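You operate a simulated robot arm through the tools that you are given. There is no shell and no other tool. Be economical: measure what you need, move in short steps, check, and stop when the job is done.

Carry out the task below with a simulated robot arm. There is one attempt and no reset: what you move stays moved.

TASK
Clear the fault, then test the line stop button on the running lift.
Fine: Reset, start the lift, push the stop in, pull it out again and press Reset; leave the lift standing. Where these are worked on the way, their far stop is far enough and under half their travel is too little: line stop button.

Only the result counts: the job must be done as asked and must still hold three seconds after the hand-in. Knocking over, shifting, dropping, spilling or breaking anything else fails it.

THE ROBOT
A 7-joint arm with a two-finger parallel gripper on a trunk, on a base that drives. Base frame: it is fixed to the floor where the robot stands at the start and does not move with it; the origin is under the middle of the robot, x ahead of it, y to its left, z up. Units: cm, degrees, N and s.
With the tool pointing down near the work surface it reaches from about 10 to 90 cm from the robot's upright axis, wherever it stands. Its first joint turns from -166.0 to 166.0 degrees. Places, roughly: feed switch [60, 10, 120]; green lift button [60, 40, 120]; line fault lamp [60, 0, 130]; line reset button [60, 0, 120]; line stop button [60, -10, 120]; red lift switch [60, -160, 120]; short auger [100, 10, 80]; sieve cabinet [90, -50, 70]; sieve switch [60, 20, 120]; tall auger [70, -130, 160]. Payload 3.91 kg.
The TCP is the grasp point between the finger pads, 3 cm short of the fingertips. In the tool frame z runs along the fingers and y along their closing line. Largest opening 11 cm; finger width 2, thickness 1; the body of the gripper, 4.8 by 11.2 cm, starts 5.5 cm behind the TCP.
Orientation is told as [roll, pitch, yaw] about the base's x, y, z axes, in that order, counted from this pose: with the fingers straight down and closing along the base's y, the tool's x points along the base's -x, its y along +y and its z along -z.

THE INTERFACE
- The arm moves only by the tool nudge_tool. Its argument "rows" is a list of rows, each a list of 6 numbers: the shift along the tool's x, y, z in m, then the turn, a rotation vector about the tool's x, y, z in degrees. In form: [[dx, dy, dz, wx, wy, wz], ...]. A call has 1 to 20 rows; each row is the pose to reach, as a shift and turn from the pose commanded when the call began, along the tool's axes at that moment. "grip" is the finger opening in m, from 0 to 0.11, set as the call begins (left out, the last holds). Rows are played at 5 a second. More than 5 cm and 8.6 degrees between two rows, or a gripper value outside its range, and nothing of the call is played. A pose out of reach is approached as far as the arm can. The call stops where the force on the tool passes 90 N (or 10 N more than at its start, if that is more) or the arm is blocked; 0.2 s more then pass. Each finger travels about 7.2 cm/s and halts on what it meets, pressing with about 28 N; the grip force reading is that of the motor and also rises with nothing between the fingers. The clock runs only during rows and for 0.2 s after the last one: add rows that repeat a pose to give the fingers time. The reply holds the time, the measured pose of the TCP, the force on the tool along the base axes, the opening and the grip force, in the units named above and with some noise, with the torque about the TCP (base axes, N m) and any sound that the robot's microphone picked up, and new pictures: "show" is both (left out), scene, wrist or none.
- Cameras (640 x 400 px; columns grow to the right, rows downward): "scene" is now at [26.08, 0.21, 144.62]; the picture's right is [0.03, -1.00, 0.00], its down [-0.50, -0.02, -0.87] and it looks along [0.87, 0.03, -0.50] (base axes); focal length 249 px, centre (320, 200). "wrist" rides on the gripper at [7.3, 1.7, -10.3] in the tool frame; the picture's right is [-0.23, 0.97, 0.00], its down [-0.76, -0.18, -0.62] and it looks along [-0.61, -0.14, 0.78] (tool axes); focal length 222 px, centre (320, 200). There is no depth. A picture from a camera that has moved, and an enlarged one, comes with that camera's place and axes in the base frame and with its lens.
- move_column(by): slides the trunk up (or, below 0, down) by that many cm; the arm and the scene camera ride with it, the base frame stays. It gives what a move gives, with no picture.
- drive_base(legs): drives the robot by 1 to 6 legs, each [ahead, left, turn to the left] in cm, cm and degrees, along the robot's own axes; the way and the turn of a leg run together, so that a leg with both is an arc; at most 150 cm and 180 degrees a leg. The arm and the cameras ride along, it lands a little off, and it stops where it bumps. It gives what a move gives, and a new picture of the scene camera.
- turn_head(pan, tilt): turns the head with the scene camera to pan (to the left, within 86 degrees either way) and tilt (down, from -29 to 69), counted from straight ahead of the robot. It gives what a move gives, and a new picture of the scene camera.
- inspect(camera, box): a new picture of the part [left, top, right, bottom] of that camera's present view, enlarged. The clock stands still meanwhile.
- hand_in(): hands the job in; it is judged then, once.

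Go step by step. Nothing tells you exact positions but the pictures and the camera data: compare them with the known pose of the tool, close in by small moves and look again before you grip or let go. The budget is 120 turns and 260 pictures, counting those below and the enlarged ones. Unless the task says otherwise, let go and move clear before handing in, and close with one line.

The tools are called by a JSON object that holds its "name" and its "arguments". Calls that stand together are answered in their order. nudge_tool: Moves the arm, as the interface text tells. Its arguments: {"type":"object","properties":{"rows":{"type":"array","items":{"type":"array","items":{"type":"number"}}},"grip":{"type":"number"},"show":{"type":"string","enum":["both","scene","wrist","none"]}},"required":["rows"]} The other tools are called the same way: move_column (by) slides the trunk up or down; drive_base (legs) drives the base; turn_head (pan, tilt) turns the head that bears the scene camera; inspect (camera, box) takes an enlarged picture of a part of a camera's view; hand_in () hands the job in.

At the start:

```text
t: 0.0
ee_pos: [50.73, 23.11, 125.82]
tool_rot: [-4.4, -0.9, 0.0]
force: [1.3, -0.6, 0.0]
ft_torque: [0.01, -0.01, 0.01]
grip_width: 11.0
grasp_force: 0.1
trunk travel left (down, up): [-62.5, 5.7]
robot x, y, heading: [-0.41, -0.02, 0.1]
head pan, tilt: [1.8, 30.0]
```

scene: 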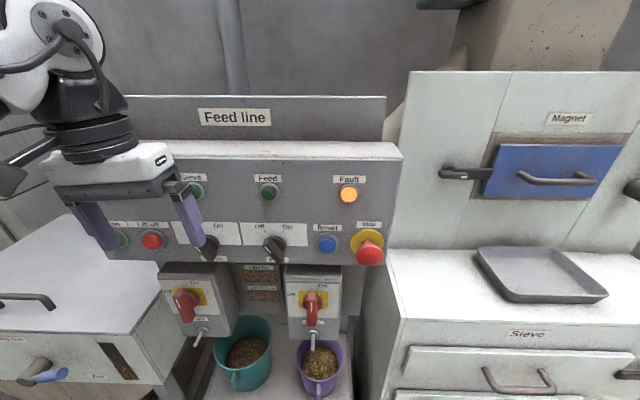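
wrist: 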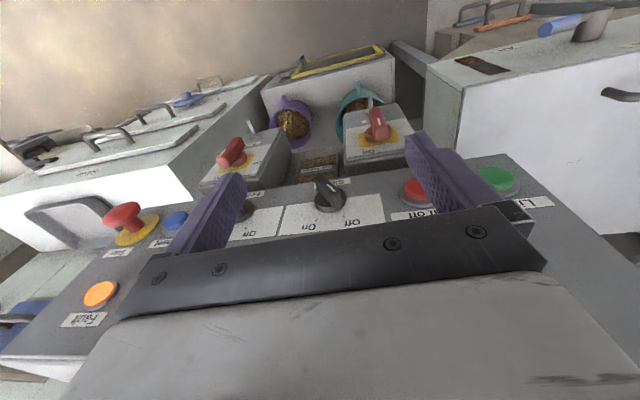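

I see a console with the fault lamp lit, a blue Reset, a red mushroom Stop and the lift on/off buttons. I'll enlarge it for detail before moving.

{"name": "inspect", "arguments": {"camera": "scene", "box": [220, 160, 420, 285]}}

{"name": "inspect", "arguments": {"camera": "scene", "box": [60, 160, 260, 285]}}

{"name": "inspect", "arguments": {"camera": "wrist", "box": [40, 130, 560, 340]}}

```text
3.20 times, centred on (320, 222) of scene
camera zoom: at [26.08, 0.21, 144.62], right [0.03, -1.0, 0.0], down [-0.5, -0.02, -0.87], along [0.87, 0.03, -0.5], focal length 796 px, centre (320, 128)
```

zoom: 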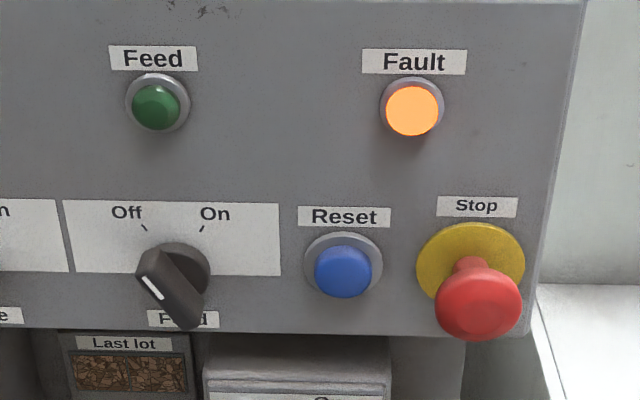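

```text
3.20 times, centred on (160, 222) of scene
camera zoom: at [26.08, 0.21, 144.62], right [0.03, -1.0, 0.0], down [-0.5, -0.02, -0.87], along [0.87, 0.03, -0.5], focal length 796 px, centre (832, 128)
```

zoom: 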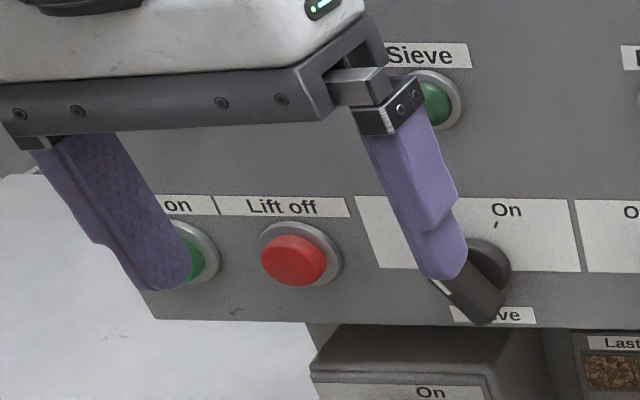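

```text
1.23 times, centred on (300, 235) of wrist
camera zoom: at [43.29, 25.43, 135.74], right [0.23, 0.97, -0.07], down [0.75, -0.13, 0.65], along [0.62, -0.2, -0.76], focal length 273 px, centre (345, 157)
```

zoom: 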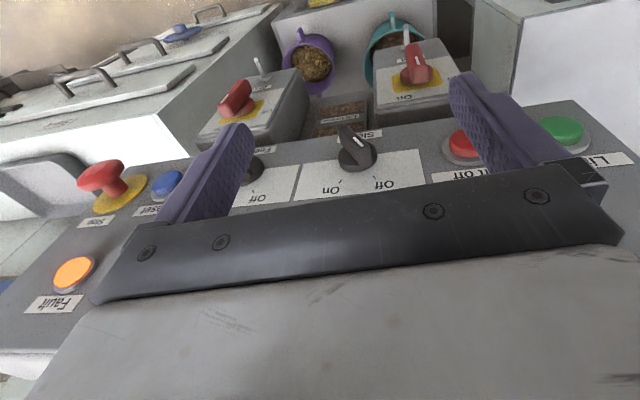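

The stop looks out and the feed and sieve knobs look off. I'll look around to the right for the red lift switch and the tall auger (the lift).

{"name": "turn_head", "arguments": {"pan": -65, "tilt": 10}}

{"name": "turn_head", "arguments": {"pan": 0, "tilt": 55}}

```text
t: 1.4
ee_pos: [50.84, 23.04, 125.61]
tool_rot: [-4.6, -1.0, 0.1]
force: [-0.4, -0.3, -0.5]
ft_torque: [-0.02, -0.03, -0.04]
grip_width: 10.97
grasp_force: 0.1
trunk travel left (down, up): [-62.5, 5.7]
robot x, y, heading: [0.04, 0.21, -0.2]
head pan, tilt: [-65.0, 10.0]
camera scene: at [20.97, -8.49, 147.86], right [-0.91, -0.42, 0.0], down [-0.07, 0.16, -0.98], along [0.42, -0.89, -0.17], focal length 249 px, centre (320, 200)
```

scene: 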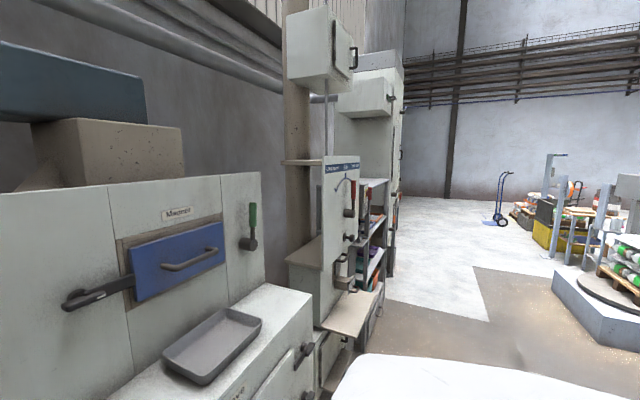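

```text
t: 2.7
ee_pos: [50.74, 23.08, 125.64]
tool_rot: [-4.6, -1.0, 0.0]
force: [-0.4, 0.1, 0.0]
ft_torque: [-0.02, 0.0, 0.0]
grip_width: 11.0
grasp_force: 0.0
trunk travel left (down, up): [-62.5, 5.7]
robot x, y, heading: [-0.01, 0.12, -0.0]
head pan, tilt: [0.0, 55.0]
camera scene: at [24.25, -0.08, 141.03], right [0.0, -1.0, 0.0], down [-0.82, 0.0, -0.57], along [0.57, 0.0, -0.82], focal length 249 px, centre (320, 200)
```

scene: 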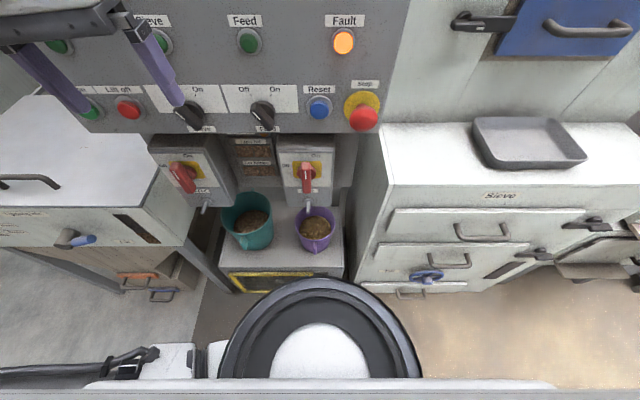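

I'll zoom on the right-hand panel with the red switches.

{"name": "turn_head", "arguments": {"pan": -60, "tilt": 10}}

{"name": "inspect", "arguments": {"camera": "scene", "box": [280, 120, 440, 320]}}

{"name": "inspect", "arguments": {"camera": "scene", "box": [310, 150, 400, 250]}}

```text
t: 4.0
ee_pos: [50.67, 23.19, 125.67]
tool_rot: [-4.7, -1.0, 0.0]
force: [-0.6, -1.0, 0.4]
ft_torque: [0.01, -0.01, 0.03]
grip_width: 11.01
grasp_force: 0.0
trunk travel left (down, up): [-62.5, 5.7]
robot x, y, heading: [0.09, 0.07, -0.2]
head pan, tilt: [-60.0, 10.0]
camera scene: at [21.69, -8.12, 147.85], right [-0.87, -0.5, 0.0], down [-0.09, 0.15, -0.98], along [0.49, -0.85, -0.17], focal length 249 px, centre (320, 200)
```

scene: 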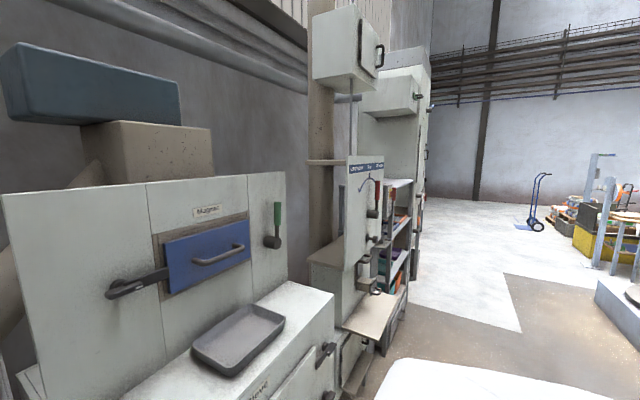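

```text
2.00 times, centred on (360, 220) of scene
camera zoom: at [21.69, -8.12, 147.85], right [-0.87, -0.5, 0.0], down [-0.09, 0.15, -0.98], along [0.49, -0.85, -0.17], focal length 498 px, centre (240, 160)
```

zoom: 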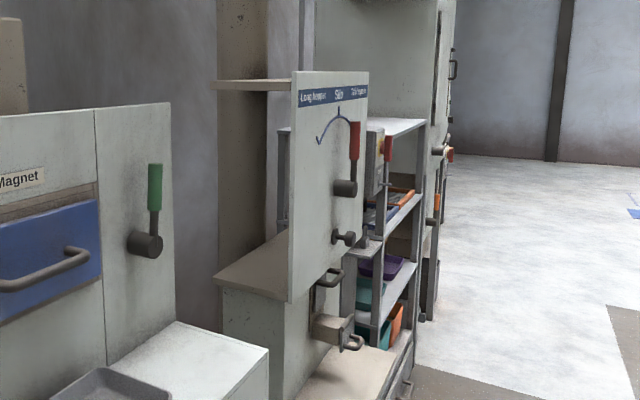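

```text
4.00 times, centred on (355, 200) of scene
camera zoom: at [21.69, -8.12, 147.85], right [-0.87, -0.5, 0.0], down [-0.09, 0.15, -0.98], along [0.49, -0.85, -0.17], focal length 995 px, centre (180, 200)
```

zoom: 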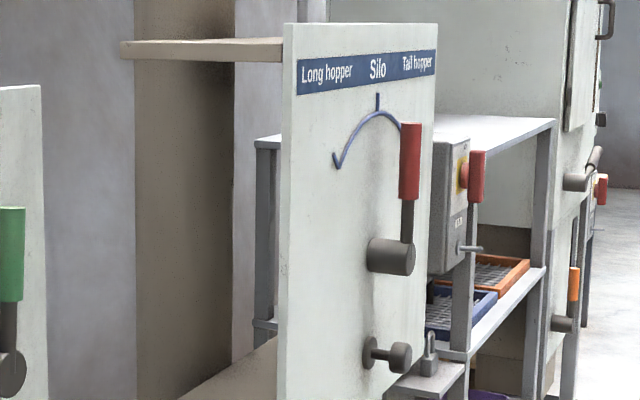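

The far isolator box is beyond the silo panel; I'll check it only if the lift won't start. Now I back off to have room and turn the tool to point ahead (+x), with the fingers closed.

{"name": "drive_base", "arguments": {"legs": [[-22, 0, 0]]}}

{"name": "turn_head", "arguments": {"pan": 0, "tilt": 30}}

{"name": "nudge_tool", "arguments": {"rows": [[0, 0, 0, 0, -8, 0], [0, 0, 0, 0, -16, 0], [0, 0, 0, 0, -24, 0], [0, 0, 0, 0, -32, 0], [0, 0, 0, 0, -40, 0], [0, 0, 0, 0, -48, 0], [0, 0, 0, 0, -56, 0], [0, 0, 0, 0, -64, 0], [0, 0, 0, 0, -72, 0], [0, 0, 0, 0, -80, 0], [0, 0, 0, 0, -88, 0], [0, 0, 0, 0, -89, 0], [0, 0, 0, 0, -89, 0]], "grip": 0}}

```text
t: 5.7
ee_pos: [28.67, 23.09, 125.71]
tool_rot: [-4.5, -1.0, 0.1]
force: [-0.1, -0.8, -0.2]
ft_torque: [0.01, -0.03, -0.02]
grip_width: 11.03
grasp_force: 0.2
trunk travel left (down, up): [-62.5, 5.7]
robot x, y, heading: [-22.0, -0.03, 0.2]
head pan, tilt: [-60.0, 10.0]
camera scene: at [-0.41, -8.11, 147.88], right [-0.87, -0.5, 0.0], down [-0.09, 0.15, -0.98], along [0.49, -0.85, -0.17], focal length 249 px, centre (320, 200)
```

scene: 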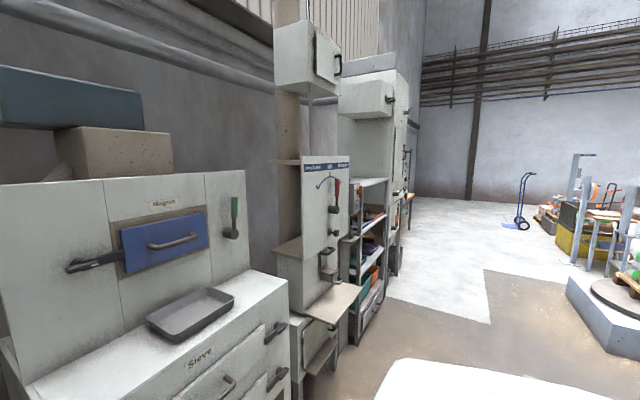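

```text
t: 7.0
ee_pos: [28.75, 23.09, 125.59]
tool_rot: [-4.6, -1.1, 0.1]
force: [0.3, -0.3, 0.4]
ft_torque: [0.01, 0.0, -0.01]
grip_width: 11.0
grasp_force: 0.0
trunk travel left (down, up): [-62.5, 5.7]
robot x, y, heading: [-22.12, 0.02, -0.0]
head pan, tilt: [0.0, 30.0]
camera scene: at [4.06, -0.06, 144.63], right [0.0, -1.0, 0.0], down [-0.5, 0.0, -0.87], along [0.87, 0.0, -0.5], focal length 249 px, centre (320, 200)
```

scene: 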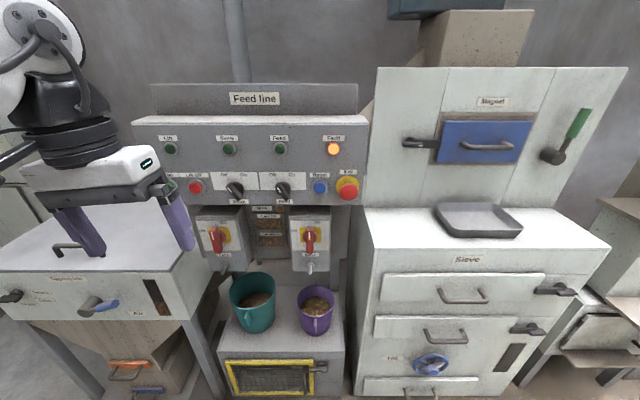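

```text
t: 9.8
ee_pos: [28.87, 23.2, 125.62]
tool_rot: [-90.5, -85.4, 90.5]
force: [0.1, 0.5, 0.1]
ft_torque: [-0.02, 0.02, 0.06]
grip_width: 0.0
grasp_force: 27.7
trunk travel left (down, up): [-62.5, 5.7]
robot x, y, heading: [-22.07, 0.12, 0.1]
head pan, tilt: [0.0, 30.0]
camera scene: at [4.07, -0.05, 144.62], right [0.0, -1.0, 0.0], down [-0.5, 0.0, -0.87], along [0.87, 0.0, -0.5], focal length 249 px, centre (320, 200)
camera wrist: at [18.29, 24.16, 118.24], right [0.0, 0.99, 0.15], down [-0.62, -0.12, 0.77], along [0.78, -0.09, 0.62], focal length 222 px, centre (320, 200)
```

scene: 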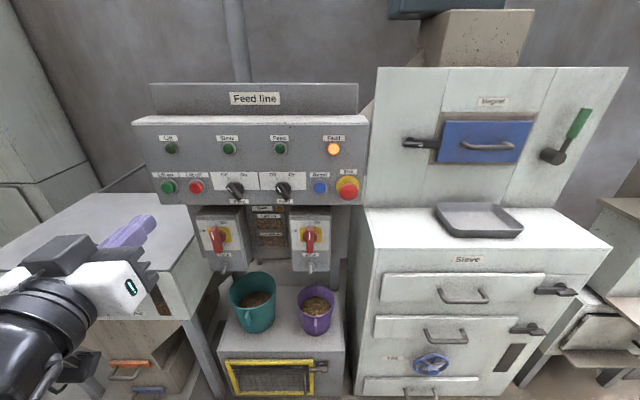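
wrist: 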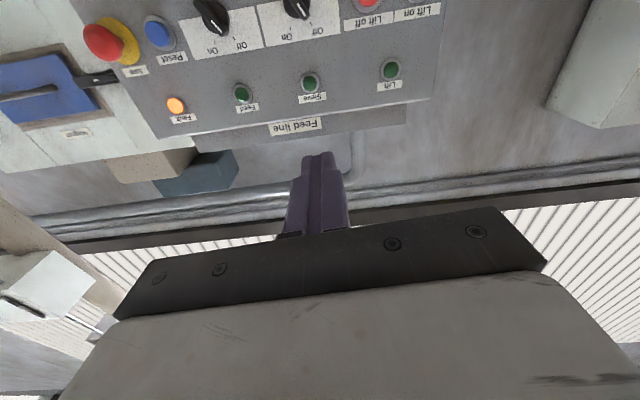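

The panel is fully visible now. I'll level the tool and zoom to measure the buttons.

{"name": "nudge_tool", "arguments": {"rows": [[0, 0, 0, 0, 0, 4.6], [0, 0, 0, 0, 0, 4.6]], "show": "none"}}

{"name": "inspect", "arguments": {"camera": "scene", "box": [260, 130, 380, 205]}}

{"name": "inspect", "arguments": {"camera": "scene", "box": [140, 130, 260, 205]}}

{"name": "inspect", "arguments": {"camera": "wrist", "box": [60, 0, 460, 160]}}

```text
t: 10.4
ee_pos: [28.79, 23.13, 125.68]
tool_rot: [-40.1, -90.0, 40.1]
force: [-0.2, -0.9, -0.5]
ft_torque: [0.0, 0.0, -0.03]
grip_width: 0.0
grasp_force: 27.8
trunk travel left (down, up): [-62.5, 5.7]
robot x, y, heading: [-21.83, 0.16, 0.2]
head pan, tilt: [0.0, 30.0]
```

```text
5.33 times, centred on (320, 168) of scene
camera zoom: at [4.06, -0.05, 144.63], right [0.0, -1.0, 0.0], down [-0.5, 0.0, -0.87], along [0.87, 0.0, -0.5], focal length 1327 px, centre (320, 373)
```

zoom: 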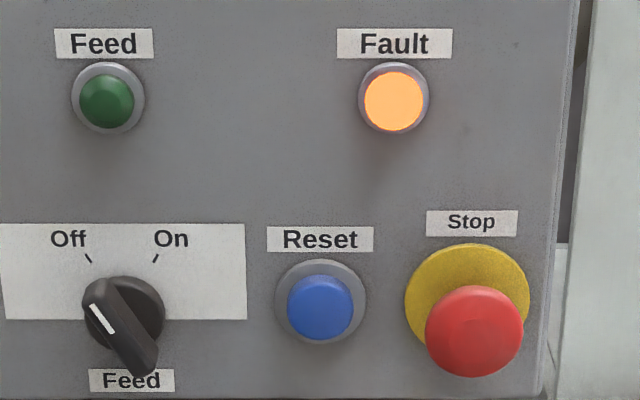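

```text
5.33 times, centred on (200, 168) of scene
camera zoom: at [4.06, -0.05, 144.63], right [0.0, -1.0, 0.0], down [-0.5, 0.0, -0.87], along [0.87, 0.0, -0.5], focal length 1327 px, centre (960, 373)
```

zoom: 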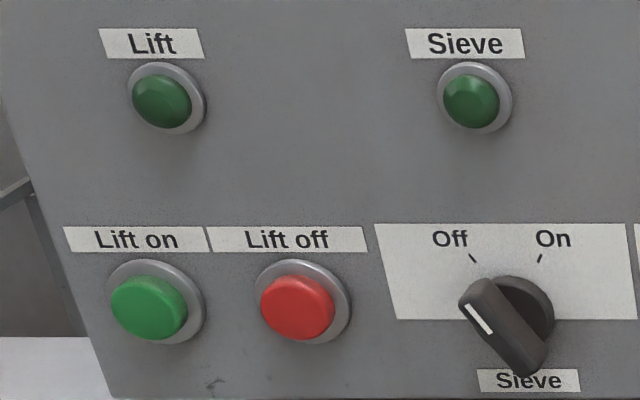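

```text
1.60 times, centred on (260, 80) of wrist
camera zoom: at [18.3, 24.76, 118.36], right [0.0, 0.97, 0.23], down [-0.62, -0.18, 0.76], along [0.78, -0.14, 0.61], focal length 355 px, centre (416, 392)
```

zoom: 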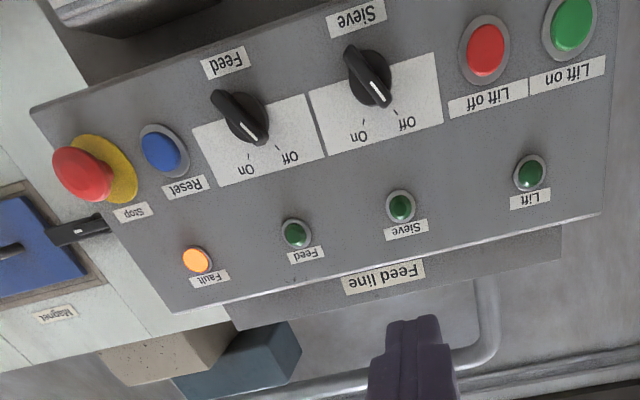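

The panel is vertical at x≈61. Reset is at about [60, 0, 116] and Stop at [57, -7, 116], with both knobs Off. I'll move the closed fingers in front of Reset.

{"name": "nudge_tool", "arguments": {"rows": [[0.016, -0.039, 0, 0, 0, 0], [0.032, -0.078, 0, 0, 0, 0], [0.048, -0.117, 0, 0, 0, 0], [0.065, -0.156, 0, 0, 0, 0], [0.081, -0.195, 0, 0, 0, 0], [0.097, -0.232, 0, 0, 0, 0], [0.097, -0.232, 0.04, 0, 0, 0], [0.097, -0.232, 0.08, 0, 0, 0], [0.097, -0.232, 0.12, 0, 0, 0], [0.097, -0.232, 0.16, 0, 0, 0], [0.097, -0.232, 0.2, 0, 0, 0], [0.097, -0.232, 0.24, 0, 0, 0], [0.097, -0.232, 0.24, 0, 0, 0]], "grip": 0}}

```text
t: 13.2
ee_pos: [52.8, 0.09, 115.8]
tool_rot: [-70.6, -90.0, 70.6]
force: [0.0, 0.2, 0.6]
ft_torque: [0.0, 0.02, 0.0]
grip_width: 0.0
grasp_force: 28.1
out of reach, approached as far as the arm can: row 1, 2, 3, 4, 5, 6, 7, 8, 9, 10, 11
trunk travel left (down, up): [-62.5, 5.7]
robot x, y, heading: [-22.47, -0.39, 0.2]
head pan, tilt: [0.0, 30.0]
camera scene: at [4.04, -0.04, 144.63], right [0.0, -1.0, 0.0], down [-0.5, 0.0, -0.87], along [0.87, 0.0, -0.5], focal length 249 px, centre (320, 200)
camera wrist: at [42.27, 1.59, 108.59], right [0.0, 0.97, 0.23], down [-0.62, -0.18, 0.76], along [0.78, -0.14, 0.61], focal length 222 px, centre (320, 200)
```

scene: 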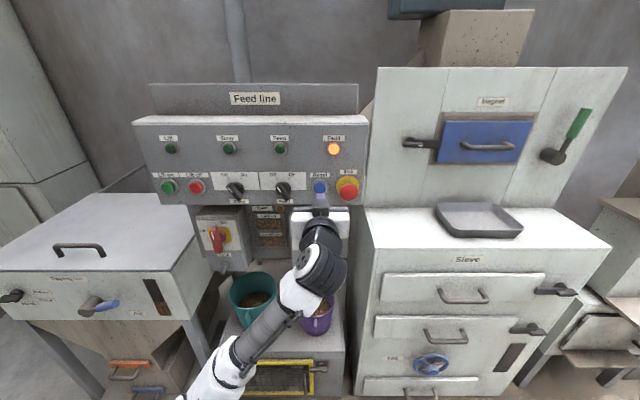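
wrist: 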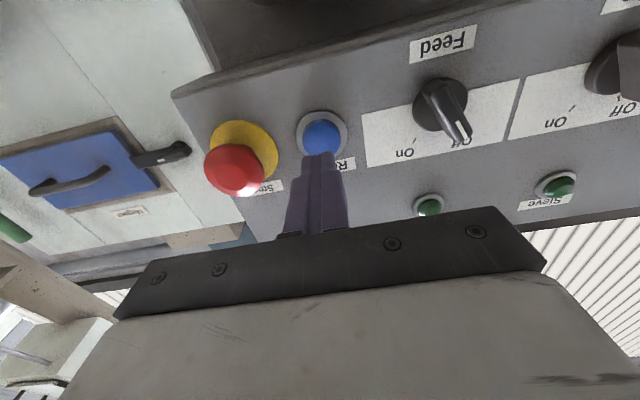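

The fingertips are just short of Reset. I'll check alignment in zoom.

{"name": "inspect", "arguments": {"camera": "scene", "box": [270, 140, 390, 215]}}

{"name": "inspect", "arguments": {"camera": "wrist", "box": [240, 80, 400, 180]}}

```text
5.33 times, centred on (330, 178) of scene
camera zoom: at [4.04, -0.04, 144.63], right [0.0, -1.0, 0.0], down [-0.5, 0.0, -0.87], along [0.87, 0.0, -0.5], focal length 1327 px, centre (267, 320)
```

zoom: 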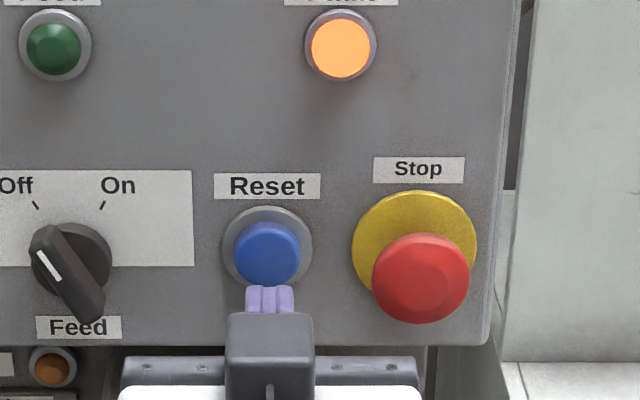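

```text
4.00 times, centred on (320, 130) of wrist
camera zoom: at [42.27, 1.59, 108.59], right [0.0, 0.97, 0.23], down [-0.62, -0.18, 0.76], along [0.78, -0.14, 0.61], focal length 888 px, centre (320, 480)
```

zoom: 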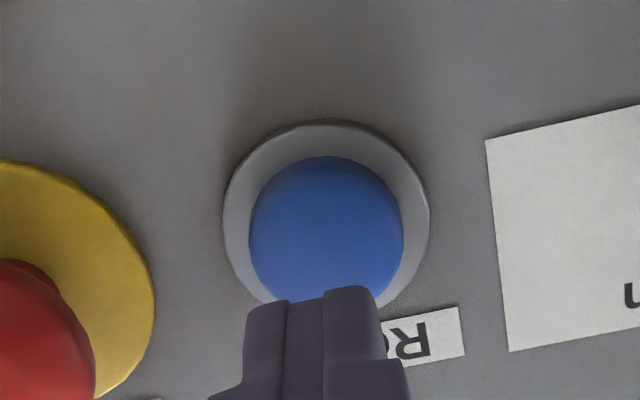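

Aligned. I advance in small steps.

{"name": "nudge_tool", "arguments": {"rows": [[0, 0, 0.01, 0, 0, 0], [0, 0, 0.02, 0, 0, 0], [0, 0, 0.025, 0, 0, 0], [0, 0, 0.028, 0, 0, 0]], "show": "wrist"}}

{"name": "inspect", "arguments": {"camera": "wrist", "box": [240, 80, 400, 180]}}

```text
t: 14.2
ee_pos: [55.61, -0.16, 115.89]
tool_rot: [-75.5, -90.1, 75.4]
force: [-0.4, 0.4, 0.8]
ft_torque: [-0.01, 0.02, 0.0]
grip_width: 0.0
grasp_force: 28.0
trunk travel left (down, up): [-62.5, 5.7]
robot x, y, heading: [-22.29, -0.07, 0.1]
head pan, tilt: [0.0, 30.0]
camera wrist: at [45.08, 1.54, 108.63], right [0.0, 0.97, 0.23], down [-0.62, -0.18, 0.76], along [0.78, -0.14, 0.61], focal length 222 px, centre (320, 200)
```

wrist: 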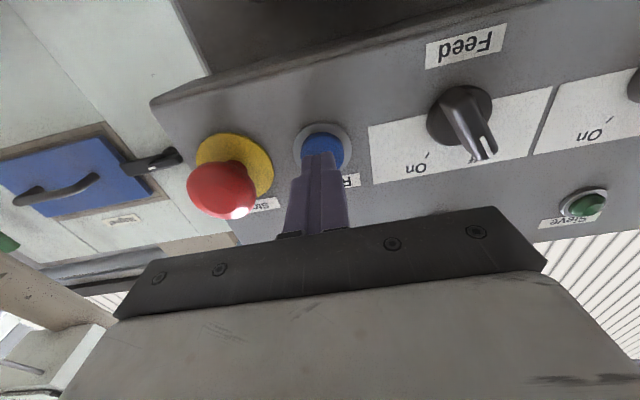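

```text
4.00 times, centred on (320, 130) of wrist
camera zoom: at [45.08, 1.54, 108.63], right [0.0, 0.97, 0.23], down [-0.62, -0.18, 0.76], along [0.78, -0.14, 0.61], focal length 888 px, centre (320, 480)
```

zoom: 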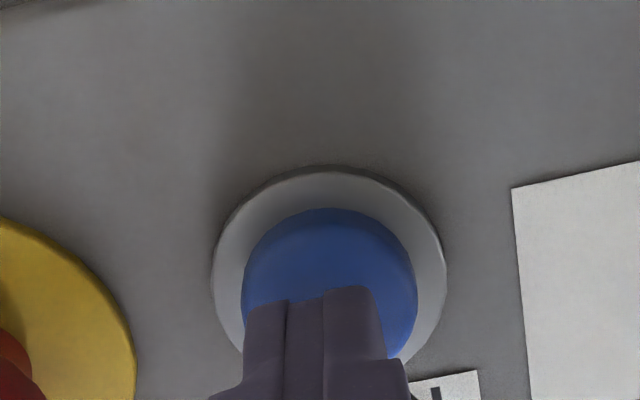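

{"name": "nudge_tool", "arguments": {"rows": [[0, 0, 0.003, 0, 0, 0], [0, 0, 0.006, 0, 0, 0], [0, 0, 0.009, 0, 0, 0]]}}

```text
t: 15.0
ee_pos: [56.42, -0.15, 115.9]
tool_rot: [-82.9, -90.0, 82.9]
force: [-2.1, -0.4, -0.6]
ft_torque: [0.04, 0.02, 0.02]
grip_width: 0.01
grasp_force: 27.9
trunk travel left (down, up): [-62.5, 5.7]
robot x, y, heading: [-22.24, 0.15, 0.2]
head pan, tilt: [0.0, 30.0]
camera scene: at [4.05, -0.05, 144.63], right [0.0, -1.0, 0.0], down [-0.5, 0.0, -0.87], along [0.87, 0.0, -0.5], focal length 249 px, centre (320, 200)
camera wrist: at [45.99, 1.56, 108.68], right [0.0, 0.97, 0.23], down [-0.62, -0.18, 0.76], along [0.78, -0.14, 0.61], focal length 222 px, centre (320, 200)
```

scene: 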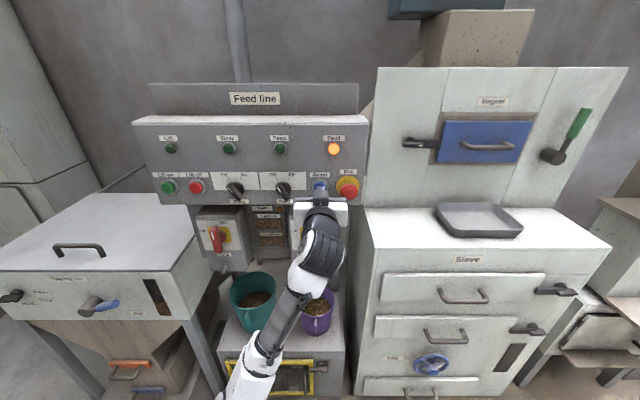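
wrist: 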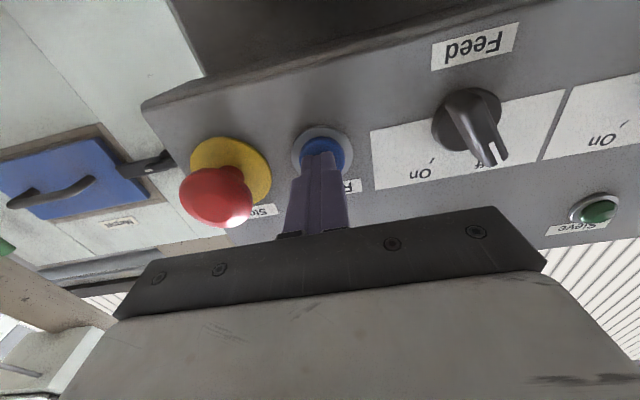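

Contact is starting (−2 N). I press on a few more millimetres.

{"name": "nudge_tool", "arguments": {"rows": [[0, 0, 0.002, 0, 0, 0], [0, 0, 0.004, 0, 0, 0], [0, 0, 0.006, 0, 0, 0]], "show": "scene"}}

```text
t: 15.8
ee_pos: [56.96, -0.16, 116.04]
tool_rot: [-73.1, -89.9, 73.1]
force: [-11.6, -0.1, -3.2]
ft_torque: [-0.07, 0.06, 0.01]
grip_width: 0.0
grasp_force: 28.2
trunk travel left (down, up): [-62.5, 5.7]
robot x, y, heading: [-21.97, -0.2, 0.0]
head pan, tilt: [0.0, 30.0]
heard: click
camera scene: at [3.95, -0.06, 144.64], right [0.0, -1.0, 0.0], down [-0.5, 0.0, -0.87], along [0.87, 0.0, -0.5], focal length 249 px, centre (320, 200)
```

scene: 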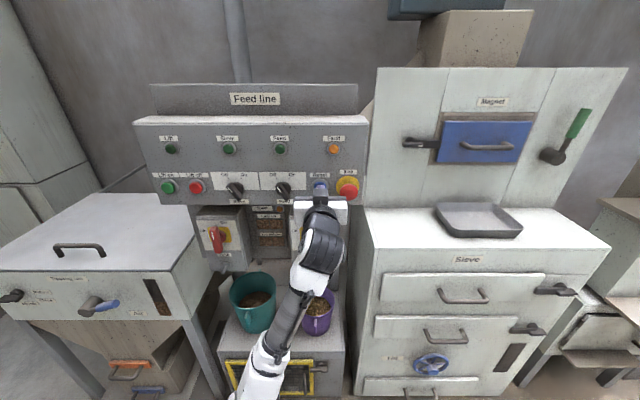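

A click, and the fault lamp is out. I back off and go to Lift on at y≈38.

{"name": "nudge_tool", "arguments": {"rows": [[0, 0, -0.03, 0, 0, 0], [0, 0, -0.06, 0, 0, 0], [0, 0.045, -0.06, 0, 0, 0], [0, 0.09, -0.06, 0, 0, 0], [0, 0.135, -0.06, 0, 0, 0], [0, 0.18, -0.06, 0, 0, 0], [0, 0.225, -0.06, 0, 0, 0], [0, 0.27, -0.06, 0, 0, 0], [0, 0.315, -0.06, 0, 0, 0], [0, 0.36, -0.06, 0, 0, 0], [0, 0.383, -0.06, 0, 0, 0], [0, 0.383, -0.03, 0, 0, 0], [0, 0.383, -0.02, 0, 0, 0]]}}

{"name": "inspect", "arguments": {"camera": "wrist", "box": [240, 80, 400, 180]}}

{"name": "inspect", "arguments": {"camera": "scene", "box": [140, 130, 380, 280]}}

```text
t: 18.6
ee_pos: [55.14, 38.14, 115.93]
tool_rot: [-55.9, -89.9, 55.9]
force: [0.8, -0.3, 0.2]
ft_torque: [0.01, 0.02, 0.01]
grip_width: 0.01
grasp_force: 28.2
trunk travel left (down, up): [-62.5, 5.7]
robot x, y, heading: [-21.9, -0.18, 0.1]
head pan, tilt: [0.0, 30.0]
camera scene: at [4.06, -0.05, 144.63], right [0.0, -1.0, 0.0], down [-0.5, 0.0, -0.87], along [0.87, 0.0, -0.5], focal length 249 px, centre (320, 200)
camera wrist: at [44.6, 39.87, 108.58], right [0.0, 0.97, 0.23], down [-0.62, -0.18, 0.76], along [0.78, -0.14, 0.61], focal length 222 px, centre (320, 200)
```

scene: 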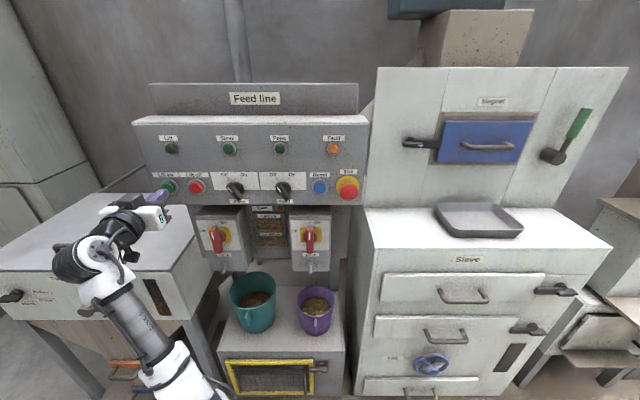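
wrist: 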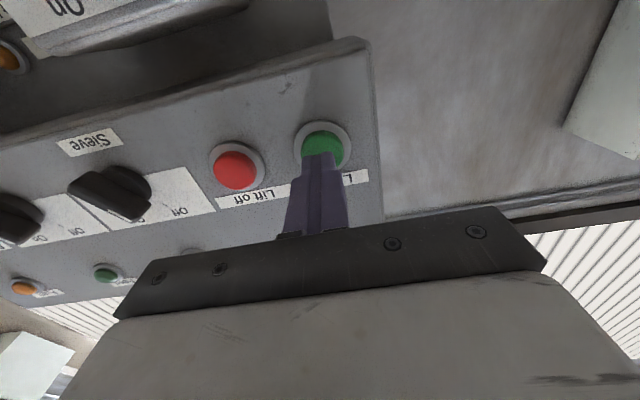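

```text
4.00 times, centred on (320, 130) of wrist
camera zoom: at [44.6, 39.87, 108.58], right [0.0, 0.97, 0.23], down [-0.62, -0.18, 0.76], along [0.78, -0.14, 0.61], focal length 888 px, centre (320, 480)
```

zoom: 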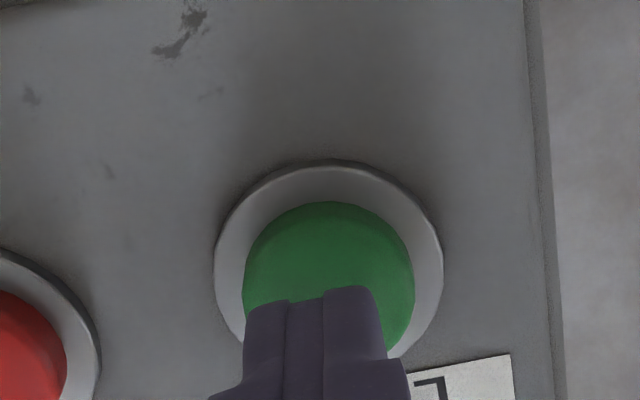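

```text
2.67 times, centred on (260, 205) of scene
camera zoom: at [4.06, -0.05, 144.63], right [0.0, -1.0, 0.0], down [-0.5, 0.0, -0.87], along [0.87, 0.0, -0.5], focal length 664 px, centre (480, 187)
```

zoom: 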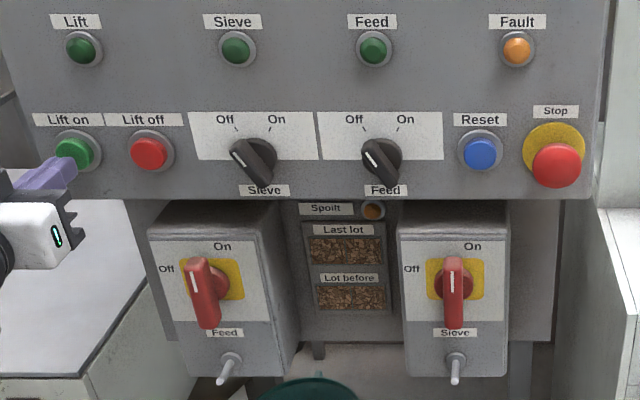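

The fault is clear and the feed and sieve stay off. Now I press Lift on.

{"name": "nudge_tool", "arguments": {"rows": [[0, 0, 0.005, 0, 0, 0], [0, 0, 0.01, 0, 0, 0], [0, 0, 0.013, 0, 0, 0], [0, 0, 0.016, 0, 0, 0], [0, 0, 0.018, 0, 0, 0]], "show": "scene"}}

```text
t: 19.8
ee_pos: [56.7, 38.39, 115.87]
tool_rot: [-85.3, -89.9, 85.3]
force: [-5.9, -1.1, -3.1]
ft_torque: [0.01, 0.09, -0.03]
grip_width: 0.02
grasp_force: 28.1
trunk travel left (down, up): [-62.5, 5.7]
robot x, y, heading: [-21.97, 0.33, 0.2]
head pan, tilt: [0.0, 30.0]
heard: click
camera scene: at [4.02, -0.05, 144.63], right [0.0, -1.0, 0.0], down [-0.5, 0.0, -0.87], along [0.87, 0.0, -0.5], focal length 249 px, centre (320, 200)
```

scene: 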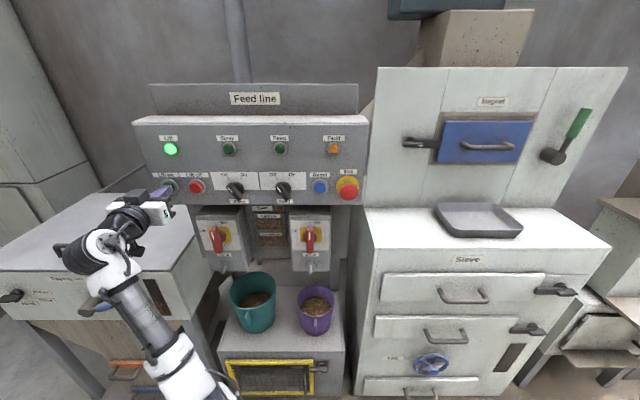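

The Lift lamp is lit. I back off and go in front of the Stop at y≈-7.1.

{"name": "nudge_tool", "arguments": {"rows": [[0, 0, -0.04, 0, 0, 0], [0, 0, -0.08, 0, 0, 0], [0, -0.04, -0.1, 0, 0, 0], [0, -0.085, -0.1, 0, 0, 0], [0, -0.13, -0.1, 0, 0, 0], [0, -0.175, -0.1, 0, 0, 0], [0, -0.22, -0.1, 0, 0, 0], [0, -0.265, -0.1, 0, 0, 0], [0, -0.31, -0.1, 0, 0, 0], [0, -0.355, -0.1, 0, 0, 0], [0, -0.4, -0.1, 0, 0, 0], [0, -0.44, -0.1, 0, 0, 0], [0, -0.455, -0.1, 0, 0, 0], [0, -0.455, -0.08, 0, 0, 0], [0, -0.455, -0.065, 0, 0, 0]]}}

{"name": "inspect", "arguments": {"camera": "wrist", "box": [240, 80, 400, 180]}}

{"name": "inspect", "arguments": {"camera": "scene", "box": [270, 140, 390, 215]}}

```text
t: 23.0
ee_pos: [50.33, -7.48, 116.06]
tool_rot: [-82.6, -90.0, 82.6]
force: [-0.3, -0.4, 0.4]
ft_torque: [0.0, 0.03, 0.0]
grip_width: 0.0
grasp_force: 28.2
out of reach, approached as far as the arm can: row 9, 10, 11, 12, 13
trunk travel left (down, up): [-62.5, 5.7]
robot x, y, heading: [-22.37, -0.29, -0.1]
head pan, tilt: [0.0, 30.0]
camera scene: at [4.08, -0.06, 144.62], right [0.0, -1.0, 0.0], down [-0.5, 0.0, -0.87], along [0.87, 0.0, -0.5], focal length 249 px, centre (320, 200)
camera wrist: at [39.88, -5.7, 108.7], right [0.0, 0.97, 0.23], down [-0.62, -0.18, 0.76], along [0.78, -0.14, 0.61], focal length 222 px, centre (320, 200)
```

scene: 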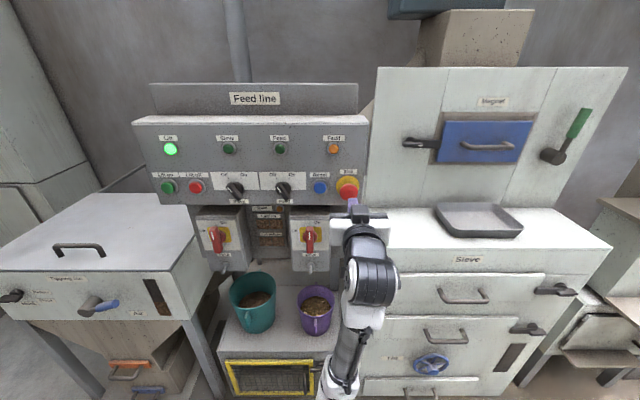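
wrist: 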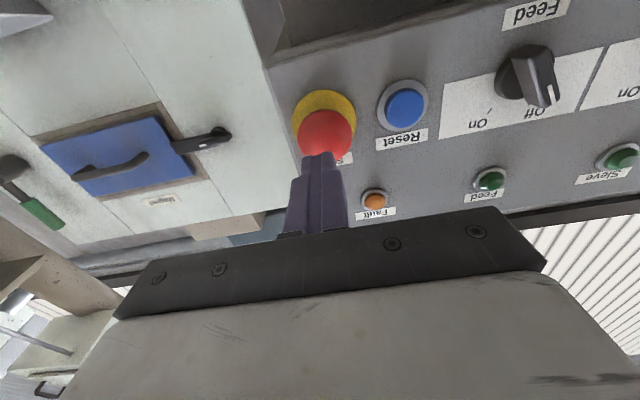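

```text
4.00 times, centred on (320, 130) of wrist
camera zoom: at [39.88, -5.7, 108.7], right [0.0, 0.97, 0.23], down [-0.62, -0.18, 0.76], along [0.78, -0.14, 0.61], focal length 888 px, centre (320, 480)
```

zoom: 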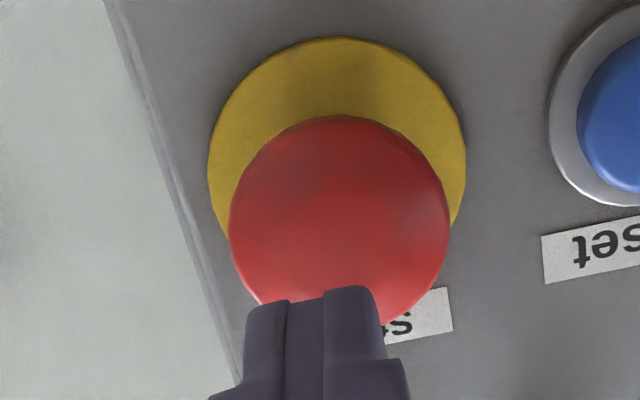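

```text
5.33 times, centred on (330, 178) of scene
camera zoom: at [4.08, -0.06, 144.62], right [0.0, -1.0, 0.0], down [-0.5, 0.0, -0.87], along [0.87, 0.0, -0.5], focal length 1327 px, centre (267, 320)
```

zoom: 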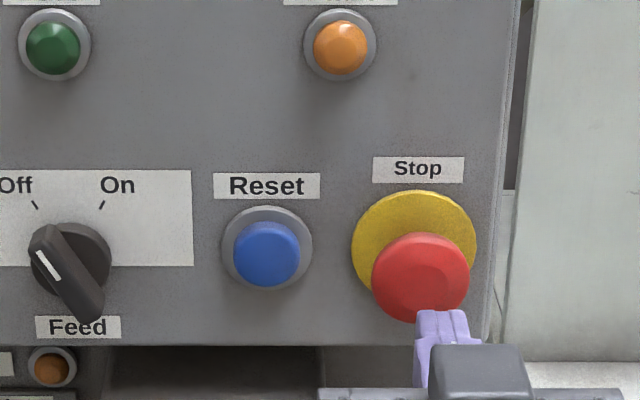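

The tip is about 0.5 cm too far right. I correct and push in until there is force and a click.

{"name": "nudge_tool", "arguments": {"rows": [[0, 0.005, 0, 0, 0, 0], [0, 0.005, 0.01, 0, 0, 0], [0, 0.005, 0.015, 0, 0, 0], [0, 0.005, 0.02, 0, 0, 0], [0, 0.005, 0.025, 0, 0, 0]], "show": "wrist"}}

{"name": "inspect", "arguments": {"camera": "wrist", "box": [240, 80, 400, 180]}}

```text
t: 24.2
ee_pos: [52.96, -6.76, 116.06]
tool_rot: [-92.3, -90.0, 92.3]
force: [-0.1, 0.0, -0.3]
ft_torque: [0.0, 0.0, -0.03]
grip_width: 0.0
grasp_force: 27.8
trunk travel left (down, up): [-62.5, 5.7]
robot x, y, heading: [-21.93, 0.07, 0.0]
head pan, tilt: [0.0, 30.0]
camera wrist: at [42.44, -5.17, 108.66], right [0.0, 0.97, 0.23], down [-0.62, -0.18, 0.76], along [0.78, -0.14, 0.61], focal length 222 px, centre (320, 200)
```

wrist: 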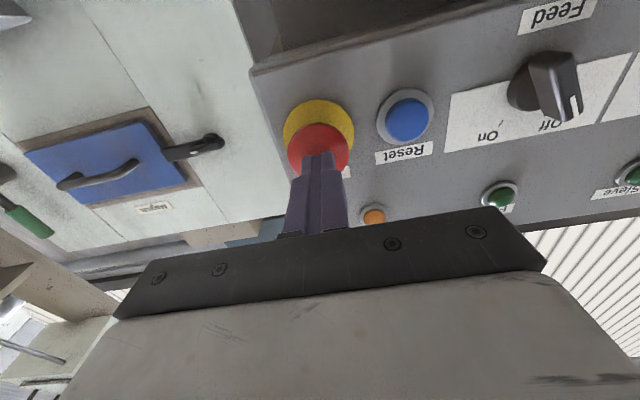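

```text
4.00 times, centred on (320, 130) of wrist
camera zoom: at [42.44, -5.17, 108.66], right [0.0, 0.97, 0.23], down [-0.62, -0.18, 0.76], along [0.78, -0.14, 0.61], focal length 888 px, centre (320, 480)
```

zoom: 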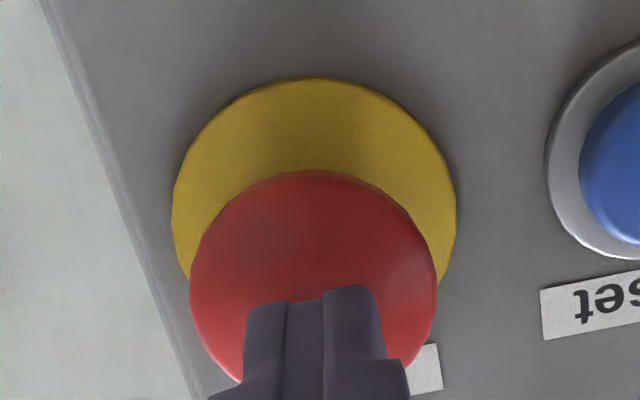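

{"name": "nudge_tool", "arguments": {"rows": [[0, 0, 0.003, 0, 0, 0], [0, 0, 0.006, 0, 0, 0], [0, 0, 0.009, 0, 0, 0], [0, 0, 0.012, 0, 0, 0]], "show": "scene"}}

```text
t: 25.2
ee_pos: [54.11, -6.8, 116.0]
tool_rot: [-106.1, -89.8, 106.1]
force: [-0.4, 0.9, -0.7]
ft_torque: [0.0, -0.01, 0.04]
grip_width: 0.0
grasp_force: 28.1
trunk travel left (down, up): [-62.5, 5.7]
robot x, y, heading: [-22.14, 0.03, 0.1]
head pan, tilt: [0.0, 30.0]
camera scene: at [4.05, -0.04, 144.63], right [0.0, -1.0, 0.0], down [-0.5, 0.0, -0.87], along [0.87, 0.0, -0.5], focal length 249 px, centre (320, 200)
```

scene: 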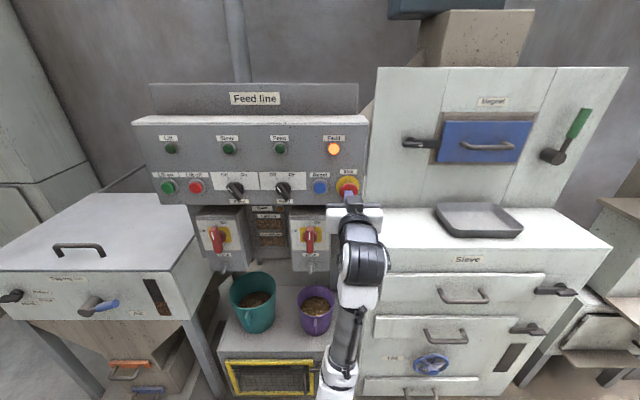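

The Fault lamp is lit again and Lift is out, yet there was no click or force. I'll look at the stop head closely.

{"name": "inspect", "arguments": {"camera": "scene", "box": [270, 140, 390, 215]}}

{"name": "inspect", "arguments": {"camera": "wrist", "box": [240, 80, 400, 180]}}

```text
5.33 times, centred on (330, 178) of scene
camera zoom: at [4.05, -0.04, 144.63], right [0.0, -1.0, 0.0], down [-0.5, 0.0, -0.87], along [0.87, 0.0, -0.5], focal length 1327 px, centre (267, 320)
```

zoom: 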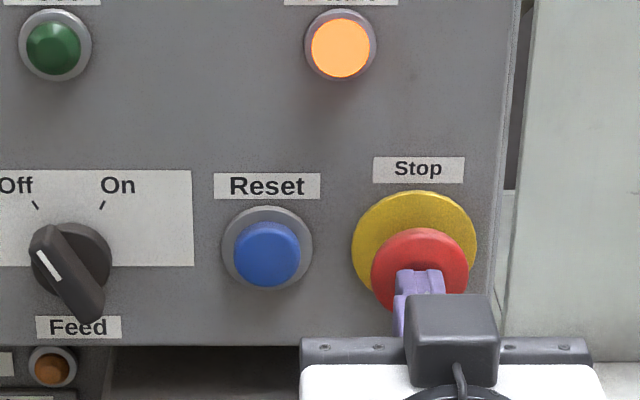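

```text
4.00 times, centred on (320, 130) of wrist
camera zoom: at [43.63, -5.13, 108.66], right [0.0, 0.97, 0.23], down [-0.62, -0.18, 0.76], along [0.78, -0.14, 0.61], focal length 888 px, centre (320, 480)
```

zoom: 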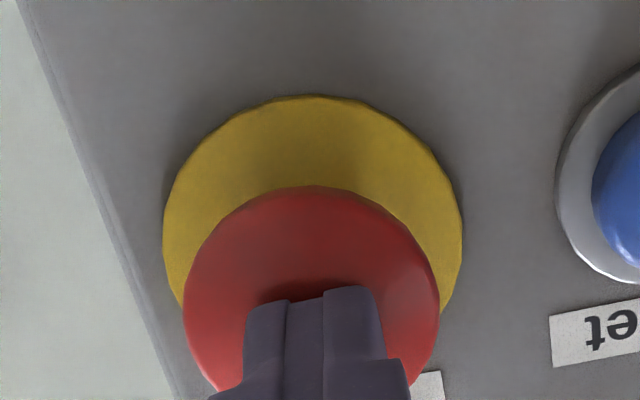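

The head has moved in a little and tripped. I push on to its far stop.

{"name": "nudge_tool", "arguments": {"rows": [[0, 0, 0.002, 0, 0, 0], [0, 0, 0.004, 0, 0, 0], [0, 0, 0.006, 0, 0, 0], [0, 0, 0.008, 0, 0, 0]], "show": "none"}}

{"name": "inspect", "arguments": {"camera": "scene", "box": [270, 140, 390, 215]}}

```text
t: 26.2
ee_pos: [54.44, -6.7, 115.97]
tool_rot: [-35.4, -89.9, 35.2]
force: [-43.3, 3.7, -21.3]
ft_torque: [0.0, 0.61, 0.12]
grip_width: 0.02
grasp_force: 28.0
trunk travel left (down, up): [-62.5, 5.7]
robot x, y, heading: [-22.42, 0.02, 0.2]
head pan, tilt: [0.0, 30.0]
```

```text
5.33 times, centred on (330, 178) of scene
camera zoom: at [3.74, -0.03, 144.65], right [0.0, -1.0, 0.0], down [-0.5, 0.0, -0.87], along [0.87, 0.0, -0.5], focal length 1327 px, centre (267, 320)
```

zoom: 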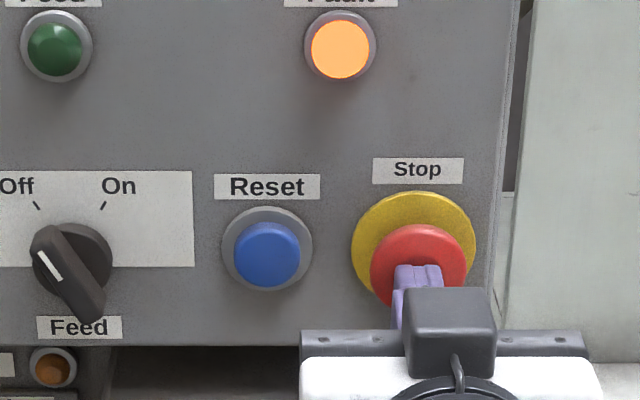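

It's at its stop (43 N). I back off, open the fingers and check that it stays in.

{"name": "nudge_tool", "arguments": {"rows": [[0, 0, -0.03, 0, 0, 0], [0, -0.001, -0.045, 0, 0, 0], [0, -0.001, -0.045, 0, 0, 0], [0, -0.001, -0.045, 0, 0, 0], [0, -0.001, -0.045, 0, 0, 0]], "grip": 0, "show": "none"}}

{"name": "nudge_tool", "arguments": {"rows": [[0, 0, 0, 0, 0, 0], [0, 0, 0, 0, 0, 0], [0, 0, 0, 0, 0, 0]], "grip": 0.066, "show": "wrist"}}

{"name": "inspect", "arguments": {"camera": "scene", "box": [270, 140, 390, 215]}}

```text
t: 27.4
ee_pos: [50.42, -6.93, 115.82]
tool_rot: [-69.8, -89.8, 69.8]
force: [-1.0, 0.0, 0.3]
ft_torque: [0.02, 0.01, 0.0]
grip_width: 0.01
grasp_force: 28.4
trunk travel left (down, up): [-62.5, 5.7]
robot x, y, heading: [-22.14, -0.1, 0.1]
head pan, tilt: [0.0, 30.0]
```

```text
t: 28.2
ee_pos: [50.51, -6.96, 115.87]
tool_rot: [-67.0, -89.8, 67.1]
force: [-0.3, -0.2, -0.2]
ft_torque: [-0.02, -0.02, 0.01]
grip_width: 6.61
grasp_force: 0.1
trunk travel left (down, up): [-62.5, 5.7]
robot x, y, heading: [-22.25, -0.06, -0.1]
head pan, tilt: [0.0, 30.0]
camera wrist: at [39.95, -5.25, 108.59], right [0.0, 0.97, 0.23], down [-0.62, -0.18, 0.76], along [0.78, -0.14, 0.61], focal length 222 px, centre (320, 200)
```

wrist: 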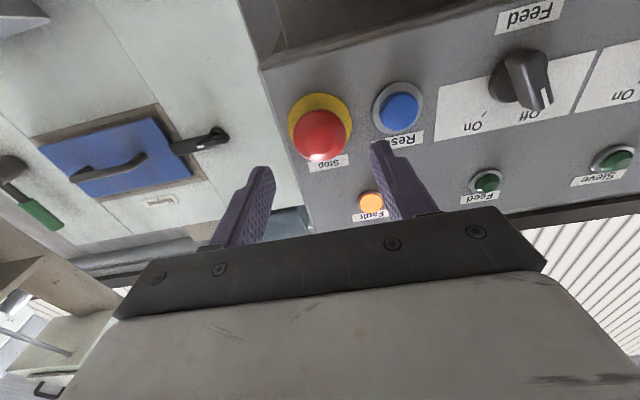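

```text
5.33 times, centred on (330, 178) of scene
camera zoom: at [4.06, -0.05, 144.63], right [0.0, -1.0, 0.0], down [-0.5, 0.0, -0.87], along [0.87, 0.0, -0.5], focal length 1327 px, centre (267, 320)
```

zoom: 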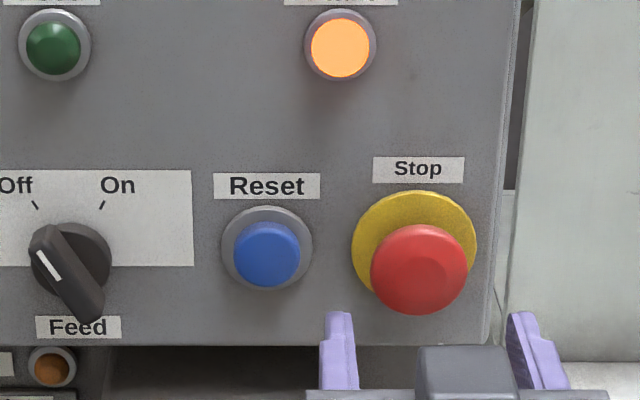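

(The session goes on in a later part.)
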